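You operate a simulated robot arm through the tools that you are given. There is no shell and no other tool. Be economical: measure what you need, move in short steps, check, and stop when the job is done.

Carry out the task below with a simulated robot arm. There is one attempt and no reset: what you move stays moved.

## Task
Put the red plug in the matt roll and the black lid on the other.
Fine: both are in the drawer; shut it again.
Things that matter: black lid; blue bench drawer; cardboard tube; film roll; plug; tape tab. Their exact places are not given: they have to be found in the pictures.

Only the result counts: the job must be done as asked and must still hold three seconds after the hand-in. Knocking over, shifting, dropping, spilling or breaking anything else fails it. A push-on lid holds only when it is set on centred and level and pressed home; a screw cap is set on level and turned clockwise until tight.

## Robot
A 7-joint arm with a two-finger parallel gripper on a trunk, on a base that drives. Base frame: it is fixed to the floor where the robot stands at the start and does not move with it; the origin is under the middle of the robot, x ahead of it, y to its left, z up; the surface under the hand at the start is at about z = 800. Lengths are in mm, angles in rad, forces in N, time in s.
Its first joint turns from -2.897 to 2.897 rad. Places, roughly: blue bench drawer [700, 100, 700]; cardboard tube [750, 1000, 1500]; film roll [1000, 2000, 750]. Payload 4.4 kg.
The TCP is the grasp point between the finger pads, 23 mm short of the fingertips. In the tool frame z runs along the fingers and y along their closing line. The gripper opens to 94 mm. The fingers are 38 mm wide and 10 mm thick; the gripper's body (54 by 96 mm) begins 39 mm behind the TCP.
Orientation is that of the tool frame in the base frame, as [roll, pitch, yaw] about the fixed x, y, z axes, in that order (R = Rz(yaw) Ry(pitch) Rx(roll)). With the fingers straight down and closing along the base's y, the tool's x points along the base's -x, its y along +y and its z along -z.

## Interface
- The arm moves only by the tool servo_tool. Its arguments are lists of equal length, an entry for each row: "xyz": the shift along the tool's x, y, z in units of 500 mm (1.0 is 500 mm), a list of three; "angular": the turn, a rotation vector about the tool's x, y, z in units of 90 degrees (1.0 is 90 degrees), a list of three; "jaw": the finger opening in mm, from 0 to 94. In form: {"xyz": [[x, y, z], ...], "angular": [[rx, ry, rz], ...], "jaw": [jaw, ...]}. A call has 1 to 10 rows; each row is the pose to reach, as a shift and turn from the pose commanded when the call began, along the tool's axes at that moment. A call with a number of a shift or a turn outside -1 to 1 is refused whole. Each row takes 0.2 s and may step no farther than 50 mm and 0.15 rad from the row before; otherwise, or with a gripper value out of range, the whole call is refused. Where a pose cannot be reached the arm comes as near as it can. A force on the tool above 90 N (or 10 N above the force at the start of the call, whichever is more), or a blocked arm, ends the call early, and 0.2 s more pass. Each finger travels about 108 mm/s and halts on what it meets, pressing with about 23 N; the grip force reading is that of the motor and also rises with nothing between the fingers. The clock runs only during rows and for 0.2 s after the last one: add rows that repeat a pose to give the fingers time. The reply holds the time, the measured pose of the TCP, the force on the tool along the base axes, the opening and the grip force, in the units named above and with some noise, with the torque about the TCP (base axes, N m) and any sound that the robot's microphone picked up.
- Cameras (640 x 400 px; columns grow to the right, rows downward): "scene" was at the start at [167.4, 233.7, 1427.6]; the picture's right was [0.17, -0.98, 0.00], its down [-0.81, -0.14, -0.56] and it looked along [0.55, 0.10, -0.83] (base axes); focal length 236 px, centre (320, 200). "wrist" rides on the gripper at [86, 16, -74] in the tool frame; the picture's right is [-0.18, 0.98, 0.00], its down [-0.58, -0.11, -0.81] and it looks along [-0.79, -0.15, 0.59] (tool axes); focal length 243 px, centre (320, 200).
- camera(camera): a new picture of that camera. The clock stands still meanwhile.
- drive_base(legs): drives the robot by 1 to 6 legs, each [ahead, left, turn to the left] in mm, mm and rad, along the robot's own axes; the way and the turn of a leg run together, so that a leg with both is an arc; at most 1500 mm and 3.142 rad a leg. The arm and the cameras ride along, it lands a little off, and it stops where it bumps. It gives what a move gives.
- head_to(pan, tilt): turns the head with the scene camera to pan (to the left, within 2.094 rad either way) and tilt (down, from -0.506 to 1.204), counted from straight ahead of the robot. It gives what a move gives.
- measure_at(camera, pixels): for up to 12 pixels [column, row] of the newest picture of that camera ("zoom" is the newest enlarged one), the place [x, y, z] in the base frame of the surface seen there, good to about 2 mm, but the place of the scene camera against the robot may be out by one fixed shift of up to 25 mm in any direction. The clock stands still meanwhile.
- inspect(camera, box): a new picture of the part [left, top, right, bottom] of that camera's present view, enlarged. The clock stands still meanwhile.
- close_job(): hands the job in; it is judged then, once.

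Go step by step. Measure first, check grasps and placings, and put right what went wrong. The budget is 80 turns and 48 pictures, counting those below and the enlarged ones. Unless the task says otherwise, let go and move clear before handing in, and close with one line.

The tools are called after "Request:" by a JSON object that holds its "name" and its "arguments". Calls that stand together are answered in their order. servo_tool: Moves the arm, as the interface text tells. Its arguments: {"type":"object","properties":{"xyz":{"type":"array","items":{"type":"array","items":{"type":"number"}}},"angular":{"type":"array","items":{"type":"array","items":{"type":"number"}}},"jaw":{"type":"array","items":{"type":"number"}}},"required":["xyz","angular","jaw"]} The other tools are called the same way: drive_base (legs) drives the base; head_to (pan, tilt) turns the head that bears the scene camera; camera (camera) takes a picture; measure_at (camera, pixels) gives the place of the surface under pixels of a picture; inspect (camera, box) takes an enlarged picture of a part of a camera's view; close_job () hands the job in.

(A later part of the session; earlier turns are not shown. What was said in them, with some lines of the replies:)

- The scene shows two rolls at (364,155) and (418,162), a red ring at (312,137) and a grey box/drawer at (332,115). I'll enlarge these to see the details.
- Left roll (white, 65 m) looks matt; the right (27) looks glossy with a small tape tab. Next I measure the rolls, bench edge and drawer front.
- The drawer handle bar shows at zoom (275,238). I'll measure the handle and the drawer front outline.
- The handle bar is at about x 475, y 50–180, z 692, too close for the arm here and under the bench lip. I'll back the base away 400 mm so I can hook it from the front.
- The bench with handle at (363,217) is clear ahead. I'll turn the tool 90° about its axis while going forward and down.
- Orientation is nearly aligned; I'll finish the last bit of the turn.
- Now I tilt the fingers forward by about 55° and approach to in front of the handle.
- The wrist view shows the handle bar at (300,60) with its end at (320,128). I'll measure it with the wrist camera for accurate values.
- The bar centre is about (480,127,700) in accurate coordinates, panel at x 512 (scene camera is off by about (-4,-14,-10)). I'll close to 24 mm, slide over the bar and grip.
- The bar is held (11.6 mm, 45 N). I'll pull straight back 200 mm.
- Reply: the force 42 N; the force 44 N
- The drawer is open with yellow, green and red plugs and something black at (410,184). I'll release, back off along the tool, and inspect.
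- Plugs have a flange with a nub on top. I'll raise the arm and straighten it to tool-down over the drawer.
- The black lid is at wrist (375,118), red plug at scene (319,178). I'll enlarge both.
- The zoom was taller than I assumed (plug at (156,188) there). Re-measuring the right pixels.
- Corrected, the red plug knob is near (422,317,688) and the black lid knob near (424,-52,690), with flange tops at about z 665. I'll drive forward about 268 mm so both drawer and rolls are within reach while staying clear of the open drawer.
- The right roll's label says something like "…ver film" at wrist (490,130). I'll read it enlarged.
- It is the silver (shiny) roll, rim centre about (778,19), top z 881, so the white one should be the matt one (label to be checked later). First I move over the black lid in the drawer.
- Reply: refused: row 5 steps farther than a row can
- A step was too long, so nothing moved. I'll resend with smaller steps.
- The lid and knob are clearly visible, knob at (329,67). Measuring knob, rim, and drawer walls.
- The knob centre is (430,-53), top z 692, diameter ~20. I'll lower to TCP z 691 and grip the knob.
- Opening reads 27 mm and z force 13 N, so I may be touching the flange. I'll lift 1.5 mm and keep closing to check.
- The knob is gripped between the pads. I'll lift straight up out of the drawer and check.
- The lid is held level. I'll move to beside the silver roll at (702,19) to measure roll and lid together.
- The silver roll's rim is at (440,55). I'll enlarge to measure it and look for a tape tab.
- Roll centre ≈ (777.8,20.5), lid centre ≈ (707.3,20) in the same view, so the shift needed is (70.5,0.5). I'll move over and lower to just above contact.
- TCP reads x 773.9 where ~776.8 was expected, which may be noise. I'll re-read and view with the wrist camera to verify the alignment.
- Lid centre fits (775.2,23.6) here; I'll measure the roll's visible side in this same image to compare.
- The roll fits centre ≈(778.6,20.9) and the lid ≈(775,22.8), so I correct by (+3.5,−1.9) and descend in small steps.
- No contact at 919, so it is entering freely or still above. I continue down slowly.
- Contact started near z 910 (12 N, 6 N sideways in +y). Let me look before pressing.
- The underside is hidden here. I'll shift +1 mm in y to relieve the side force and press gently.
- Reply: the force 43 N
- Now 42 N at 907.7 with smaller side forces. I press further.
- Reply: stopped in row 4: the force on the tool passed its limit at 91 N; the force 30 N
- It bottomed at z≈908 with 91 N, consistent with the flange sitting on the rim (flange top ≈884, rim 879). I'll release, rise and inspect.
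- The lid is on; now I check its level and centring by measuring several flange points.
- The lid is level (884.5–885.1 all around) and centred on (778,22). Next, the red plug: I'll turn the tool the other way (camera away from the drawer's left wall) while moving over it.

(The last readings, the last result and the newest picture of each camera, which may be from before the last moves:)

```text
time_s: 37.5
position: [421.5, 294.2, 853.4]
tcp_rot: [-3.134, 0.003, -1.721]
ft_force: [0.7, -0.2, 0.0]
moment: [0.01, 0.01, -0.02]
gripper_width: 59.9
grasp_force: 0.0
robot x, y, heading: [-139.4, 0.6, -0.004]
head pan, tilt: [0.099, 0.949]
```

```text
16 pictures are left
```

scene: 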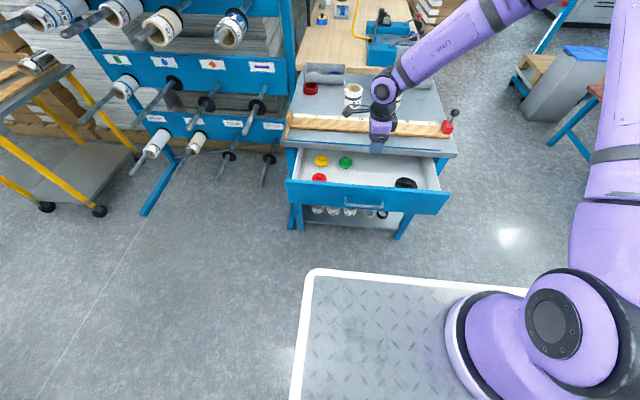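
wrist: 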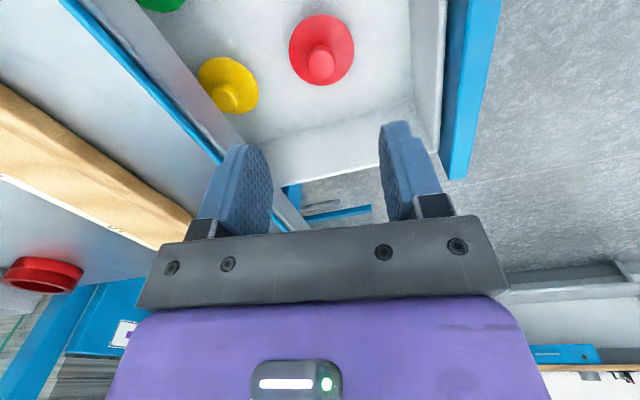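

The red plug is at (321,60), all clear to descend. Measuring it.

Request:
{"name": "measure_at", "arguments": {"camera": "wrist", "pixels": [[321, 62], [310, 62], [333, 62], [321, 52], [322, 76], [290, 45], [353, 45], [321, 16], [322, 84], [228, 98], [258, 85], [330, 160]]}}

```text
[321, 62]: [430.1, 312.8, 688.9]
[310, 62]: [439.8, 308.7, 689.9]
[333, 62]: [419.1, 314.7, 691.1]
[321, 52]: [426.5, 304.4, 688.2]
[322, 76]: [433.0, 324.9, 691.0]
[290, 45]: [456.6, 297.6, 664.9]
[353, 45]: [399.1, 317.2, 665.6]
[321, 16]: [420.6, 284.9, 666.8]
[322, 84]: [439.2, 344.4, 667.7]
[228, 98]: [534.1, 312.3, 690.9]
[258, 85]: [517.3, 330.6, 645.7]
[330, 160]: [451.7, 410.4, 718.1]
```

Knob centre ≈ (429.5,314.3), top 690. I'll descend to z 691 (also removing the 0.4° tilt left from the press) and grip.

Request:
{"name": "servo_tool", "arguments": {"xyz": [[-0.0418, -0.0072, 0.05], [-0.0418, -0.0072, 0.13], [-0.0418, -0.0072, 0.21], [-0.0418, -0.0072, 0.28], [-0.0418, -0.0072, 0.315], [-0.0418, -0.0072, 0.3235], [-0.0418, -0.0072, 0.3235], [-0.0418, -0.0072, 0.3235], [-0.0418, -0.0072, 0.3235], [-0.0418, -0.0072, 0.3235]], "angular": [[-0.0048, 0.002, 0], [-0.0048, 0.002, 0], [-0.0048, 0.002, 0], [-0.0048, 0.002, 0], [-0.0048, 0.002, 0], [-0.0048, 0.002, 0], [-0.0048, 0.002, 0], [-0.0048, 0.002, 0], [-0.0048, 0.002, 0], [-0.0048, 0.002, 0]], "jaw": [60, 60, 60, 60, 60, 60, 0, 0, 0, 0]}}

```text
time_s: 39.8
position: [430.6, 316.7, 691.2]
tcp_rot: [3.14, 0.002, -1.726]
ft_force: [0.5, 1.0, -0.3]
moment: [0.04, 0.0, 0.0]
gripper_width: 26.5
grasp_force: 22.7
robot x, y, heading: [-141.0, 0.6, -0.004]
head pan, tilt: [0.099, 0.949]
```

The plug knob is gripped (26.5 mm). Lifting clear and then moving to beside the white roll.

Request:
{"name": "servo_tool", "arguments": {"xyz": [[0, 0, -0.02], [0, 0, -0.08], [0, 0, -0.16], [0, 0, -0.24], [0, 0, -0.32], [0, 0, -0.4], [0, 0, -0.48], [0, 0, -0.54]], "angular": [[0, 0, 0], [0, 0, 0], [0, 0, 0], [0, 0, 0], [0, 0, 0], [0, 0, 0], [0, 0, 0], [0, 0, 0]], "jaw": [0, 0, 0, 0, 0, 0, 0, 0]}}

Request:
{"name": "servo_tool", "arguments": {"xyz": [[0.0225, -0.08, 0], [0.045, -0.16, 0], [0.0675, -0.24, 0], [0.09, -0.32, 0], [0.1125, -0.4, 0], [0.135, -0.48, 0], [0.158, -0.57, 0], [0.158, -0.57, 0]], "angular": [[0, 0, 0], [0, 0, 0], [0, 0, 0], [0, 0, 0], [0, 0, 0], [0, 0, 0], [0, 0, 0], [0, 0, 0]], "jaw": [0, 0, 0, 0, 0, 0, 0, 0]}}

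Request:
{"name": "camera", "arguments": {"camera": "wrist"}}

```text
time_s: 41.5
position: [430.2, 316.0, 962.0]
tcp_rot: [3.14, -0.001, -1.727]
ft_force: [-0.1, 0.3, -1.1]
moment: [-0.02, 0.02, -0.02]
gripper_width: 26.3
grasp_force: 22.7
robot x, y, heading: [-135.0, -0.0, 0.007]
head pan, tilt: [0.099, 0.949]
```

```text
time_s: 43.4
position: [700.4, 191.0, 959.5]
tcp_rot: [-3.141, 0.002, -1.726]
ft_force: [-0.3, 0.0, -0.3]
moment: [-0.04, 0.02, 0.02]
gripper_width: 26.0
grasp_force: 23.1
robot x, y, heading: [-138.7, 0.7, -0.001]
head pan, tilt: [0.099, 0.949]
```

```text
15 pictures are left
```

wrist: 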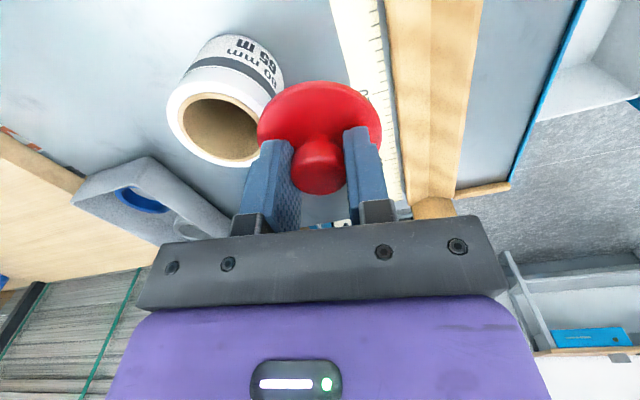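

The white roll is at (220,120). I'll enlarge to check its label and core for anything like a tape tab.

Request:
{"name": "inspect", "arguments": {"camera": "wrist", "box": [150, 30, 310, 130]}}

Request:
{"name": "measure_at", "arguments": {"camera": "wrist", "pixels": [[168, 118], [171, 105], [182, 90], [200, 82], [225, 84], [250, 100], [178, 138], [195, 154], [220, 164], [187, 125], [260, 115], [384, 120]]}}

Request:
{"name": "measure_at", "arguments": {"camera": "wrist", "pixels": [[259, 125], [380, 128], [320, 83], [280, 95], [360, 95], [318, 180], [267, 108], [374, 108], [300, 88], [340, 88]]}}

```text
4.00 times, centred on (230, 80) of wrist
```

zoom: 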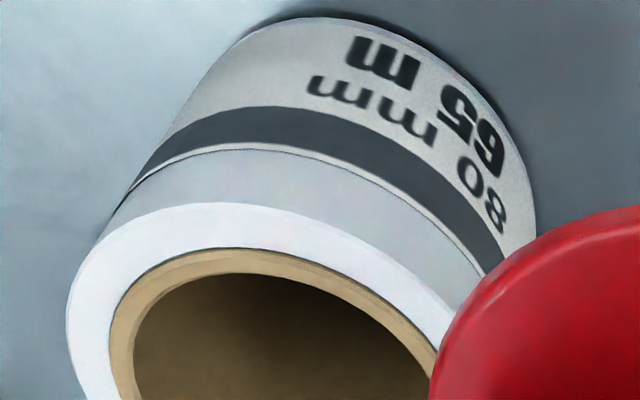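

```text
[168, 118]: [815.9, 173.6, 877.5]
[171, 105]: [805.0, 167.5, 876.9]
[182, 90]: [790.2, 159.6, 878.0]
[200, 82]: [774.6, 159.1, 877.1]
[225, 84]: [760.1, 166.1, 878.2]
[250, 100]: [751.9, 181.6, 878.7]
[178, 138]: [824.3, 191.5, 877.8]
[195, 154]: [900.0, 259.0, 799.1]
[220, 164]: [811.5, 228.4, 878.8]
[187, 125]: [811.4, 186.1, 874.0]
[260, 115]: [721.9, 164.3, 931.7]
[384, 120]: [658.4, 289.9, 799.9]
```

```text
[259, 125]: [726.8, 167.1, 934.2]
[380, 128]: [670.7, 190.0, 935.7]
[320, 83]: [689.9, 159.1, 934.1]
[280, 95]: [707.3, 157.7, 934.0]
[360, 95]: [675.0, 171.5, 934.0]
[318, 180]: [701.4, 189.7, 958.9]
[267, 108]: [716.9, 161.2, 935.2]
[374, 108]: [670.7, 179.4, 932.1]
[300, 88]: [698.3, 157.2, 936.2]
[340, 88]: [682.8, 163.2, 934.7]
```

White roll centre ≈ (785.8,197), plug centre ≈ (701,188.5): shift (84.8,8.5). I'll hover just above the roll and re-verify.

Request:
{"name": "servo_tool", "arguments": {"xyz": [[-0.015, -0.055, 0], [-0.029, -0.11, 0], [-0.043, -0.165, 0], [-0.043, -0.165, 0.025], [-0.043, -0.165, 0.05], [-0.043, -0.165, 0.05]], "angular": [[0, 0, 0], [0, 0, 0], [0, 0, 0], [0, 0, 0], [0, 0, 0], [0, 0, 0]], "jaw": [0, 0, 0, 0, 0, 0]}}

Request:
{"name": "camera", "arguments": {"camera": "wrist"}}

```text
time_s: 44.8
position: [785.0, 199.8, 936.9]
tcp_rot: [3.142, -0.001, -1.727]
ft_force: [0.0, -0.3, -1.0]
moment: [0.02, -0.02, 0.02]
gripper_width: 25.9
grasp_force: 22.9
robot x, y, heading: [-141.0, -0.7, 0.0]
head pan, tilt: [0.099, 0.949]
```

```text
13 pictures are left
```

wrist: 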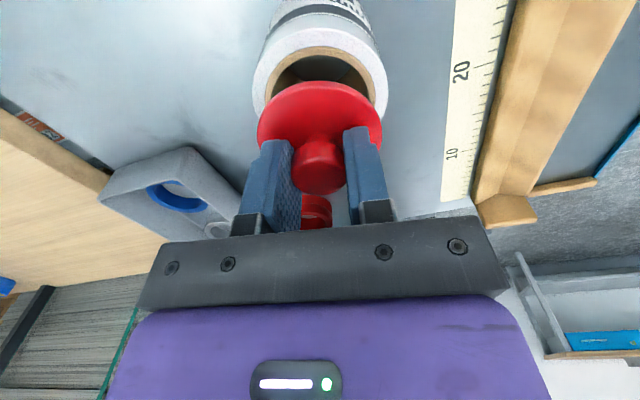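

Roll rim and plug are both visible now; measuring both in this image.

Request:
{"name": "measure_at", "arguments": {"camera": "wrist", "pixels": [[255, 90], [263, 62], [286, 42], [318, 34], [350, 40], [375, 63], [385, 88], [275, 78], [288, 60], [318, 49], [348, 57], [365, 78]]}}

Request:
{"name": "measure_at", "arguments": {"camera": "wrist", "pixels": [[260, 125], [379, 128], [320, 84], [280, 95], [360, 96], [318, 180], [267, 110], [373, 110], [300, 88], [340, 88]]}}

```text
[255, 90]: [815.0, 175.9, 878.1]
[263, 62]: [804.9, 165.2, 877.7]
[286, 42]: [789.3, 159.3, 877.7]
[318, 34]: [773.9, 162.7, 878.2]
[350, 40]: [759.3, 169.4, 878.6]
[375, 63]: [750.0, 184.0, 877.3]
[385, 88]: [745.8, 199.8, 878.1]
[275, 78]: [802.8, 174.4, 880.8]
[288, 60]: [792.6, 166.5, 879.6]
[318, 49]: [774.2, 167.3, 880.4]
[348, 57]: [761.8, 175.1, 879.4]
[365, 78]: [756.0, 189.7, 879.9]
```

```text
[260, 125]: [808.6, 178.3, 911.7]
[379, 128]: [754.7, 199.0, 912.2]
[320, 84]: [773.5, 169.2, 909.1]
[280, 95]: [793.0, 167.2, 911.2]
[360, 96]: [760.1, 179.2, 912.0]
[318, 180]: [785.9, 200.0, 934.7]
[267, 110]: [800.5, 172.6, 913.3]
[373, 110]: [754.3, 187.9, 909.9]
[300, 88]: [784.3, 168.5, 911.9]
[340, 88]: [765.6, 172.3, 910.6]
```

Roll centre ≈ (784.3,197), plug ≈ (785,199): I correct by (−0.5,−2) and lower until first contact.

Request:
{"name": "servo_tool", "arguments": {"xyz": [[0.0041, 0.0004, 0], [0.0041, 0.0004, 0], [0.0041, 0.0004, 0.01], [0.0041, 0.0004, 0.02], [0.0041, 0.0004, 0.028], [0.0041, 0.0004, 0.036], [0.0041, 0.0004, 0.042]], "angular": [[0, 0, 0], [0, 0, 0], [0, 0, 0], [0, 0, 0], [0, 0, 0], [0, 0, 0], [0, 0, 0]], "jaw": [0, 0, 0, 0, 0, 0, 0]}}

```text
time_s: 46.4
position: [785.1, 198.7, 915.3]
tcp_rot: [-3.141, 0.0, -1.726]
ft_force: [-0.3, -0.3, 0.5]
moment: [0.05, -0.04, 0.03]
gripper_width: 26.0
grasp_force: 23.3
robot x, y, heading: [-141.2, -1.8, -0.002]
head pan, tilt: [0.099, 0.949]
```

No contact yet with the stub already below the rim (z 915), so it entered the core freely. I continue down in small steps.

Request:
{"name": "servo_tool", "arguments": {"xyz": [[0, 0, 0.004], [0, 0, 0.008], [0, 0, 0.012], [0, 0, 0.015], [0, 0, 0.018]], "angular": [[0, 0, 0], [0, 0, 0], [0, 0, 0], [0, 0, 0], [0, 0, 0]], "jaw": [0, 0, 0, 0, 0]}}

```text
time_s: 47.5
position: [786.2, 198.7, 907.6]
tcp_rot: [-3.14, 0.001, -1.726]
ft_force: [-3.6, -1.4, 26.2]
moment: [-0.1, 0.14, -0.08]
gripper_width: 25.7
grasp_force: 22.9
robot x, y, heading: [-138.3, -4.4, -0.0]
head pan, tilt: [0.099, 0.949]
```

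Contact at ~908 with 26 N and little side force. I press home.

Request:
{"name": "servo_tool", "arguments": {"xyz": [[0, 0.001, 0.003], [0, 0.001, 0.006], [0, 0.001, 0.009], [0, 0.001, 0.012], [0, 0.001, 0.015]], "angular": [[0, 0, 0], [0, 0, 0], [0, 0, 0], [0, 0, 0], [0, 0, 0]], "jaw": [0, 0, 0, 0, 0]}}

```text
time_s: 48.8
position: [784.8, 199.3, 907.9]
tcp_rot: [-3.132, 0.004, -1.726]
ft_force: [-2.6, -2.7, 83.6]
moment: [-0.46, 0.94, 0.0]
gripper_width: 26.1
grasp_force: 22.8
robot x, y, heading: [-139.7, 1.3, 0.004]
head pan, tilt: [0.099, 0.949]
```

Pressed at 84 N with no further travel. I'll release, rise and back off toward the robot, then check level.

Request:
{"name": "servo_tool", "arguments": {"xyz": [[0, 0, -0.012], [0, 0, -0.012], [0, 0, -0.012], [0, 0, -0.06], [0, 0, -0.14], [0, 0.06, -0.2], [0, 0.14, -0.2], [0, 0.22, -0.2]], "angular": [[0, 0, 0], [0, 0, 0], [0, 0, 0], [0, 0, 0], [0, 0, 0], [0, 0, 0], [0, 0, 0], [0, 0, 0]], "jaw": [26, 40, 60, 60, 60, 60, 60, 60]}}

Request:
{"name": "camera", "arguments": {"camera": "wrist"}}

Request:
{"name": "inspect", "arguments": {"camera": "scene", "box": [310, 90, 430, 165]}}

```text
time_s: 50.5
position: [678.4, 217.4, 997.7]
tcp_rot: [3.14, 0.002, -1.727]
ft_force: [0.3, 0.6, -0.4]
moment: [0.02, 0.03, 0.01]
gripper_width: 60.0
grasp_force: 0.0
robot x, y, heading: [-141.0, -1.1, 0.0]
head pan, tilt: [0.099, 0.949]
```

```text
12 pictures are left
```

wrist: 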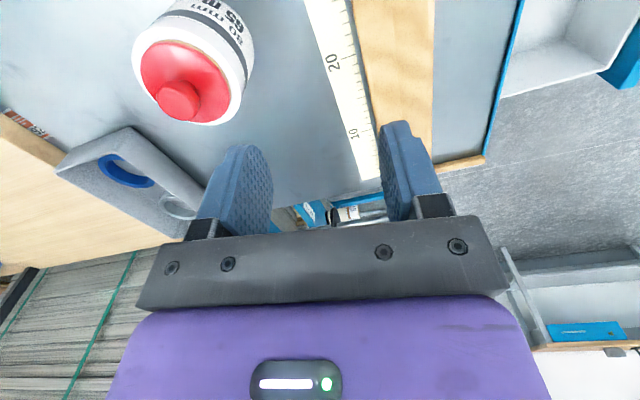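

```text
5.33 times, centred on (370, 128) of scene
```

zoom: 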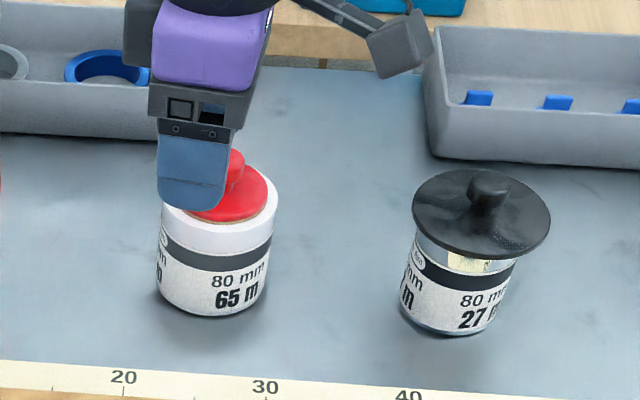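

The plug sits in the white roll. I'll check its level by measuring flange points.

Request:
{"name": "measure_at", "arguments": {"camera": "wrist", "pixels": [[145, 70], [155, 95], [160, 55], [190, 50], [215, 65], [225, 90], [220, 112], [205, 118], [180, 90], [140, 60], [240, 70], [150, 102]]}}

```text
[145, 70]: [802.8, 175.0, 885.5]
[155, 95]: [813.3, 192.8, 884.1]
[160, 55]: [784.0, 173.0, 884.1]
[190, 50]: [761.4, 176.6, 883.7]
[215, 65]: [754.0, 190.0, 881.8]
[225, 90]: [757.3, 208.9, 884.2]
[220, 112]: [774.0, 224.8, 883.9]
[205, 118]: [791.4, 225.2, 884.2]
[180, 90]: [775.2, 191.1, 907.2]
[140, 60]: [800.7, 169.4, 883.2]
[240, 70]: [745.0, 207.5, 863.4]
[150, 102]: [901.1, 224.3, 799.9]
```

The plug is level at z≈884 all round. Next: square up the tool and back the base off to the earlier position to shut the drawer.

Request:
{"name": "servo_tool", "arguments": {"xyz": [[0, 0, 0], [0, 0, 0]], "angular": [[0, 0, -0.05], [0, 0, -0.0985]], "jaw": [60, 60]}}

Request:
{"name": "drive_base", "arguments": {"legs": [[-268, 0, 0]]}}

```text
time_s: 51.1
position: [677.2, 218.1, 998.8]
tcp_rot: [3.14, 0.002, -1.571]
ft_force: [0.1, 0.3, -0.8]
moment: [0.0, 0.0, -0.02]
gripper_width: 60.0
grasp_force: 0.0
robot x, y, heading: [-138.9, 1.4, -0.004]
head pan, tilt: [0.099, 0.949]
```

```text
time_s: 53.1
position: [405.8, 215.9, 999.0]
tcp_rot: [-3.141, 0.001, -1.572]
ft_force: [-0.1, -0.3, 0.0]
moment: [0.02, -0.02, 0.05]
gripper_width: 60.0
grasp_force: 0.1
robot x, y, heading: [-409.7, -3.5, -0.001]
head pan, tilt: [0.099, 0.949]
```

Now I tilt forward and lower to in front of the drawer at about (200,127,770).

Request:
{"name": "servo_tool", "arguments": {"xyz": [[0.022, 0.06, 0.04], [0.044, 0.12, 0.09], [0.066, 0.18, 0.14], [0.09, 0.24, 0.2], [0.112, 0.3, 0.26], [0.134, 0.34, 0.33], [0.156, 0.38, 0.4], [0.178, 0.412, 0.458]], "angular": [[0.076, 0, 0], [0.153, 0, 0], [0.229, 0, 0], [0.306, 0, 0], [0.382, 0, 0], [0.458, 0, 0], [0.535, 0, 0], [0.611, 0, 0]], "jaw": [60, 50, 40, 30, 26, 26, 26, 26]}}

Request:
{"name": "camera", "arguments": {"camera": "wrist"}}

```text
time_s: 54.9
position: [197.9, 129.3, 770.8]
tcp_rot: [-2.181, -0.001, -1.573]
ft_force: [0.7, 0.2, -0.1]
moment: [-0.02, -0.02, 0.01]
gripper_width: 26.1
grasp_force: 0.0
robot x, y, heading: [-415.2, -0.9, 0.001]
head pan, tilt: [0.099, 0.949]
```

```text
10 pictures are left
```

wrist: 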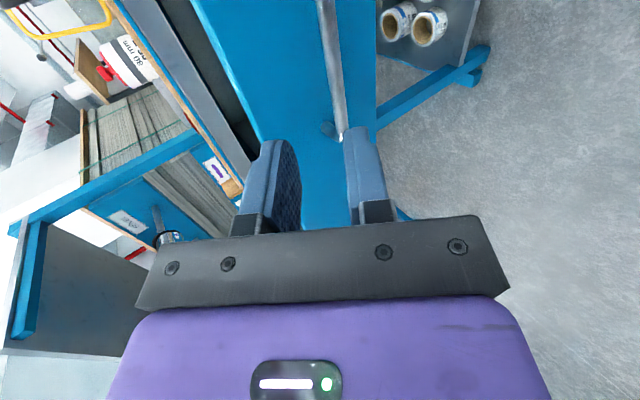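

The handle bar is at (330,60). Measuring it and the panel.

Request:
{"name": "measure_at", "arguments": {"camera": "wrist", "pixels": [[323, 10], [328, 40], [332, 70], [336, 100], [340, 130], [329, 130], [290, 60], [250, 80], [325, 70], [338, 70]]}}

```text
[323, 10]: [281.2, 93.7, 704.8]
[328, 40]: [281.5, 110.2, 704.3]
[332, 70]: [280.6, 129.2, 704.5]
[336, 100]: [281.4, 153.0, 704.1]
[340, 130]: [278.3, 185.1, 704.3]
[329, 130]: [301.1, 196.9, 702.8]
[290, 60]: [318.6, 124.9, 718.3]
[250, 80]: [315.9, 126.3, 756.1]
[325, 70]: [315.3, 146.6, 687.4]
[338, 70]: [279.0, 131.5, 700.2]
```

Bar centre ≈ (284,127,700), panel x 316. I slide over the bar and grip again.

Request:
{"name": "servo_tool", "arguments": {"xyz": [[0.004, 0.0176, 0.04], [0.004, 0.0176, 0.09], [0.004, 0.0176, 0.14], [0.004, 0.0176, 0.18], [0.004, 0.0176, 0.206], [0.004, 0.0176, 0.206], [0.004, 0.0176, 0.206], [0.004, 0.0176, 0.206]], "angular": [[0, 0, 0], [0, 0, 0], [0, 0, 0], [0, 0, 0], [0, 0, 0], [0, 0, 0], [0, 0, 0], [0, 0, 0]], "jaw": [26, 26, 26, 26, 26, 26, 0, 0]}}

```text
time_s: 56.7
position: [278.1, 127.0, 703.9]
tcp_rot: [-2.184, -0.001, -1.574]
ft_force: [0.8, 0.4, -2.5]
moment: [-1.11, -0.03, 0.76]
gripper_width: 11.7
grasp_force: 45.0
robot x, y, heading: [-408.4, -1.7, -0.004]
head pan, tilt: [0.099, 0.949]
```

Gripped (11.7 mm). Pushing in by 180 mm.

Request:
{"name": "servo_tool", "arguments": {"xyz": [[0, -0.023, 0.0328], [0, -0.0459, 0.0655], [0, -0.0689, 0.0983], [0, -0.0918, 0.131], [0, -0.1148, 0.1638], [0, -0.1378, 0.1966], [0, -0.1607, 0.2293], [0, -0.1837, 0.2621], [0, -0.2066, 0.2948]], "angular": [[0, 0, 0], [0, 0, 0], [0, 0, 0], [0, 0, 0], [0, 0, 0], [0, 0, 0], [0, 0, 0], [0, 0, 0], [0, 0, 0]], "jaw": [0, 0, 0, 0, 0, 0, 0, 0, 0]}}

Request:
{"name": "servo_tool", "arguments": {"xyz": [[0, -0.0115, 0.0164], [0, -0.0195, 0.0278], [0, -0.0253, 0.036], [0, -0.031, 0.0442], [0, -0.0367, 0.0524]], "angular": [[0, 0, 0], [0, 0, 0], [0, 0, 0], [0, 0, 0], [0, 0, 0]], "jaw": [0, 0, 0, 0, 0]}}

Request:
{"name": "camera", "arguments": {"camera": "wrist"}}

```text
time_s: 58.7
position: [459.3, 125.1, 704.8]
tcp_rot: [-2.186, 0.0, -1.574]
ft_force: [-0.4, 0.9, -7.1]
moment: [-0.5, 0.07, 1.28]
gripper_width: 11.7
grasp_force: 44.0
robot x, y, heading: [-411.2, 2.3, -0.002]
head pan, tilt: [0.099, 0.949]
```

```text
time_s: 59.9
position: [484.6, 124.6, 698.5]
tcp_rot: [-2.197, -0.003, -1.573]
ft_force: [-80.0, 2.0, -33.1]
moment: [-0.91, -0.02, 1.28]
gripper_width: 11.6
grasp_force: 45.4
robot x, y, heading: [-410.9, -0.3, -0.004]
head pan, tilt: [0.099, 0.949]
```

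```text
9 pictures are left
```

wrist: 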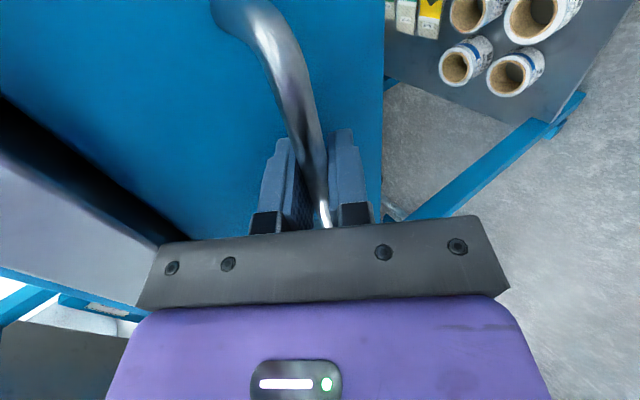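

An 80 N stop at TCP x 484 suggests the drawer is fully in. I release, back off and verify the panel position.

Request:
{"name": "servo_tool", "arguments": {"xyz": [[0, 0, 0], [0, 0, 0], [0, 0, -0.01], [0, 0, -0.06], [0, 0, -0.14], [0, 0, -0.2]], "angular": [[0, 0, 0], [0, 0, 0], [0, 0, 0], [0, 0, 0], [0, 0, 0], [0, 0, 0]], "jaw": [26, 26, 26, 26, 26, 26]}}

Request:
{"name": "camera", "arguments": {"camera": "wrist"}}

Request:
{"name": "camera", "arguments": {"camera": "scene"}}

Request:
{"name": "measure_at", "arguments": {"camera": "wrist", "pixels": [[332, 70], [336, 100], [290, 60], [270, 80], [310, 40]]}}

```text
time_s: 61.3
position: [409.5, 124.5, 759.1]
tcp_rot: [-2.18, 0.001, -1.571]
ft_force: [0.1, -0.7, -1.2]
moment: [0.02, 0.02, 0.02]
gripper_width: 26.1
grasp_force: 0.0
robot x, y, heading: [-411.4, -1.1, -0.001]
head pan, tilt: [0.099, 0.949]
```

```text
8 pictures are left
```

wrist: 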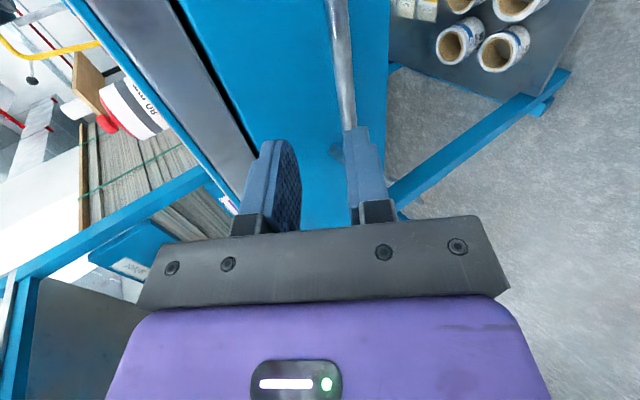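

```text
7 pictures are left
```

scene: 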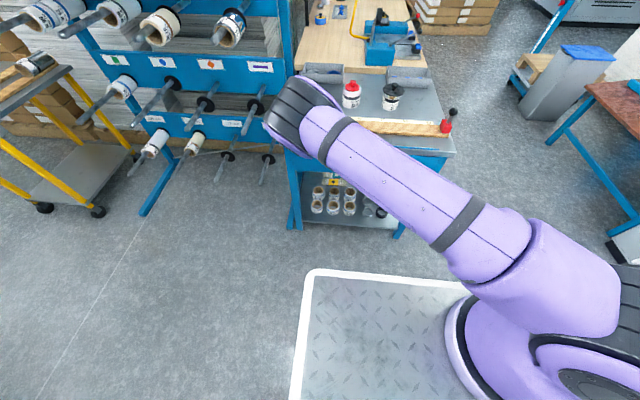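

```text
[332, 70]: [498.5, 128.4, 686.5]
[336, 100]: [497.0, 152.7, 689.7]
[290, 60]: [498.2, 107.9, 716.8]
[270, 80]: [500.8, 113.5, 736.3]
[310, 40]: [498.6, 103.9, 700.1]
```

The panel measures x≈498.5 whereas it was ≈512 when shut, so it may be ~14 mm open. I'll compare the bench edge and handle.

Request:
{"name": "measure_at", "arguments": {"camera": "wrist", "pixels": [[341, 60], [345, 90], [348, 115], [339, 30], [200, 60], [170, 60], [215, 60], [230, 95], [125, 60], [205, 30]]}}

Request:
{"name": "inspect", "arguments": {"camera": "wrist", "box": [140, 0, 300, 100]}}

```text
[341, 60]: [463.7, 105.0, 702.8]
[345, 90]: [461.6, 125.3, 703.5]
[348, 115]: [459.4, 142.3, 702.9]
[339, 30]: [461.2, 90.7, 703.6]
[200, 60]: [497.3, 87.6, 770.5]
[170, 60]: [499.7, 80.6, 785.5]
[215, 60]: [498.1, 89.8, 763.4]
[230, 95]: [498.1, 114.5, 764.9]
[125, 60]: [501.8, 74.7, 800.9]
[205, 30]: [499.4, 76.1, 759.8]
```

```text
4.00 times, centred on (220, 50) of wrist
```

zoom: 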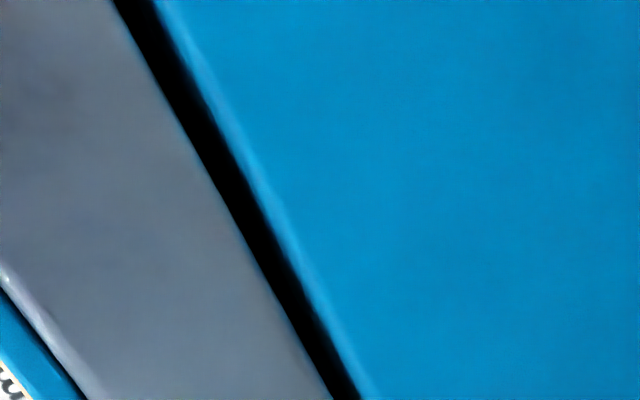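

The drawer slid back out about 15 mm when I withdrew (bar at 461.6 vs 477). I'll close the fingers and push the panel above the handle with the fingertips instead.

Request:
{"name": "servo_tool", "arguments": {"xyz": [[0, -0.015, 0.05], [0, -0.0312, 0.1], [0, -0.0312, 0.1], [0, -0.0427, 0.1164], [0, -0.0484, 0.1246], [0, -0.0542, 0.1328], [0, -0.0599, 0.141], [0, -0.0657, 0.149], [0, -0.068, 0.1524]], "angular": [[0, 0, 0], [0, 0, 0], [0, 0, 0], [0, 0, 0], [0, 0, 0], [0, 0, 0], [0, 0, 0], [0, 0, 0], [0, 0, 0]], "jaw": [0, 0, 0, 0, 0, 0, 0, 0, 0]}}

```text
time_s: 63.3
position: [487.9, 125.6, 745.1]
tcp_rot: [-2.182, -0.002, -1.573]
ft_force: [-44.2, 1.1, 21.6]
moment: [0.02, -0.31, 0.14]
gripper_width: 0.0
grasp_force: 22.8
robot x, y, heading: [-413.8, -1.5, 0.004]
head pan, tilt: [0.099, 0.949]
```

At TCP x 488 it resists with 44 N, matching the shut position. I'll press a little more, then withdraw straight back and measure.

Request:
{"name": "servo_tool", "arguments": {"xyz": [[0, -0.0034, 0.0049], [0, -0.0034, 0.0049], [0, 0.0115, -0.0164], [0, 0.046, -0.0655], [0, 0.0918, -0.131]], "angular": [[0, 0, 0], [0, 0, 0], [0, 0, 0], [0, 0, 0], [0, 0, 0]], "jaw": [0, 0, 0, 0, 0]}}

Request:
{"name": "camera", "arguments": {"camera": "wrist"}}

Request:
{"name": "measure_at", "arguments": {"camera": "wrist", "pixels": [[341, 60], [345, 90], [339, 30], [290, 60], [270, 80], [310, 40], [170, 60], [200, 60], [360, 60], [365, 90]]}}

```text
time_s: 64.5
position: [409.7, 123.6, 745.8]
tcp_rot: [-2.181, 0.0, -1.573]
ft_force: [0.3, 0.3, -0.5]
moment: [0.02, 0.01, -0.01]
gripper_width: 0.1
grasp_force: 23.6
robot x, y, heading: [-414.7, -0.5, -0.005]
head pan, tilt: [0.099, 0.949]
```

```text
5 pictures are left
```

wrist: 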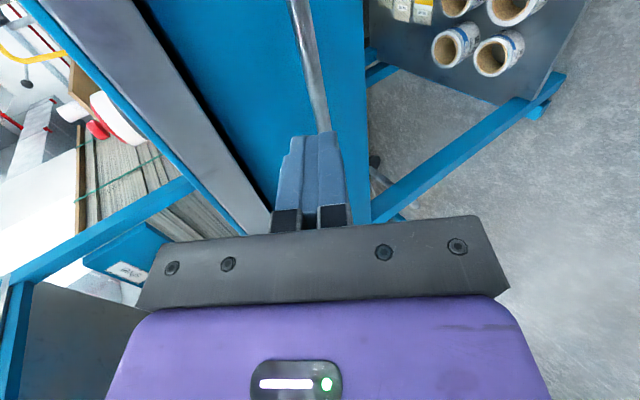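

```text
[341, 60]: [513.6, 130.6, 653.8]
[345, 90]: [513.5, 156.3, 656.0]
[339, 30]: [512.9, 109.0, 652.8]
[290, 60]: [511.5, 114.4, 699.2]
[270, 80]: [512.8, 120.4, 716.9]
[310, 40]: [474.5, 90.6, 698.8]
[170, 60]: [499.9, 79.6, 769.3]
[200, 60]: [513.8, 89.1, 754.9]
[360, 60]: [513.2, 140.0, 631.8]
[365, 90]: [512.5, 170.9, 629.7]
```

The panel is back at x≈512.5, as it was shut originally. I'll pull the arm up and clear and take one last look at the rolls.

Request:
{"name": "servo_tool", "arguments": {"xyz": [[0, 0.02, -0.07], [0, 0.0, -0.14], [0, -0.05, -0.2], [0, -0.12, -0.25], [0, -0.19, -0.3]], "angular": [[0, 0, 0], [0, 0, 0], [0, 0, 0], [0, 0, 0], [0, 0, 0]], "jaw": [0, 0, 0, 0, 0]}}

Request:
{"name": "inspect", "arguments": {"camera": "scene", "box": [260, 60, 480, 210]}}

```text
time_s: 65.7
position: [343.9, 128.6, 908.4]
tcp_rot: [-2.184, -0.002, -1.573]
ft_force: [0.3, -0.5, -0.5]
moment: [-0.02, -0.01, -0.01]
gripper_width: 0.0
grasp_force: 23.0
robot x, y, heading: [-412.5, -1.3, -0.003]
head pan, tilt: [0.099, 0.949]
```

```text
2.67 times, centred on (370, 135) of scene
```

zoom: 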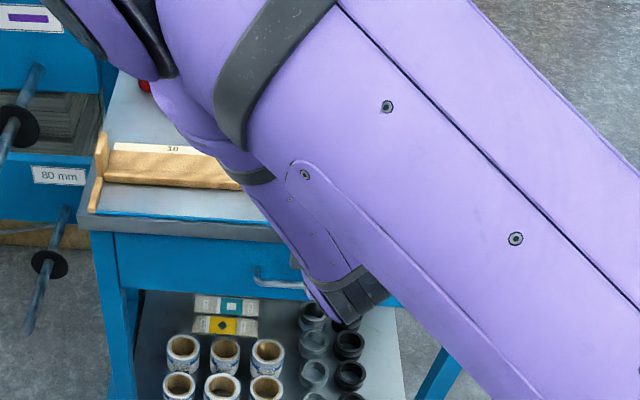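

The drawer is shut and nothing on the bench has been touched since both caps measured level, so I hand the job in.

Request:
{"name": "close_job", "arguments": {}}

```text
The job is handed in.
```

The red plug is pressed into the matt white roll, the black lid is on the silver film roll, and the drawer is shut. Both caps measured level, but the arm hid the rolls in my final picture.
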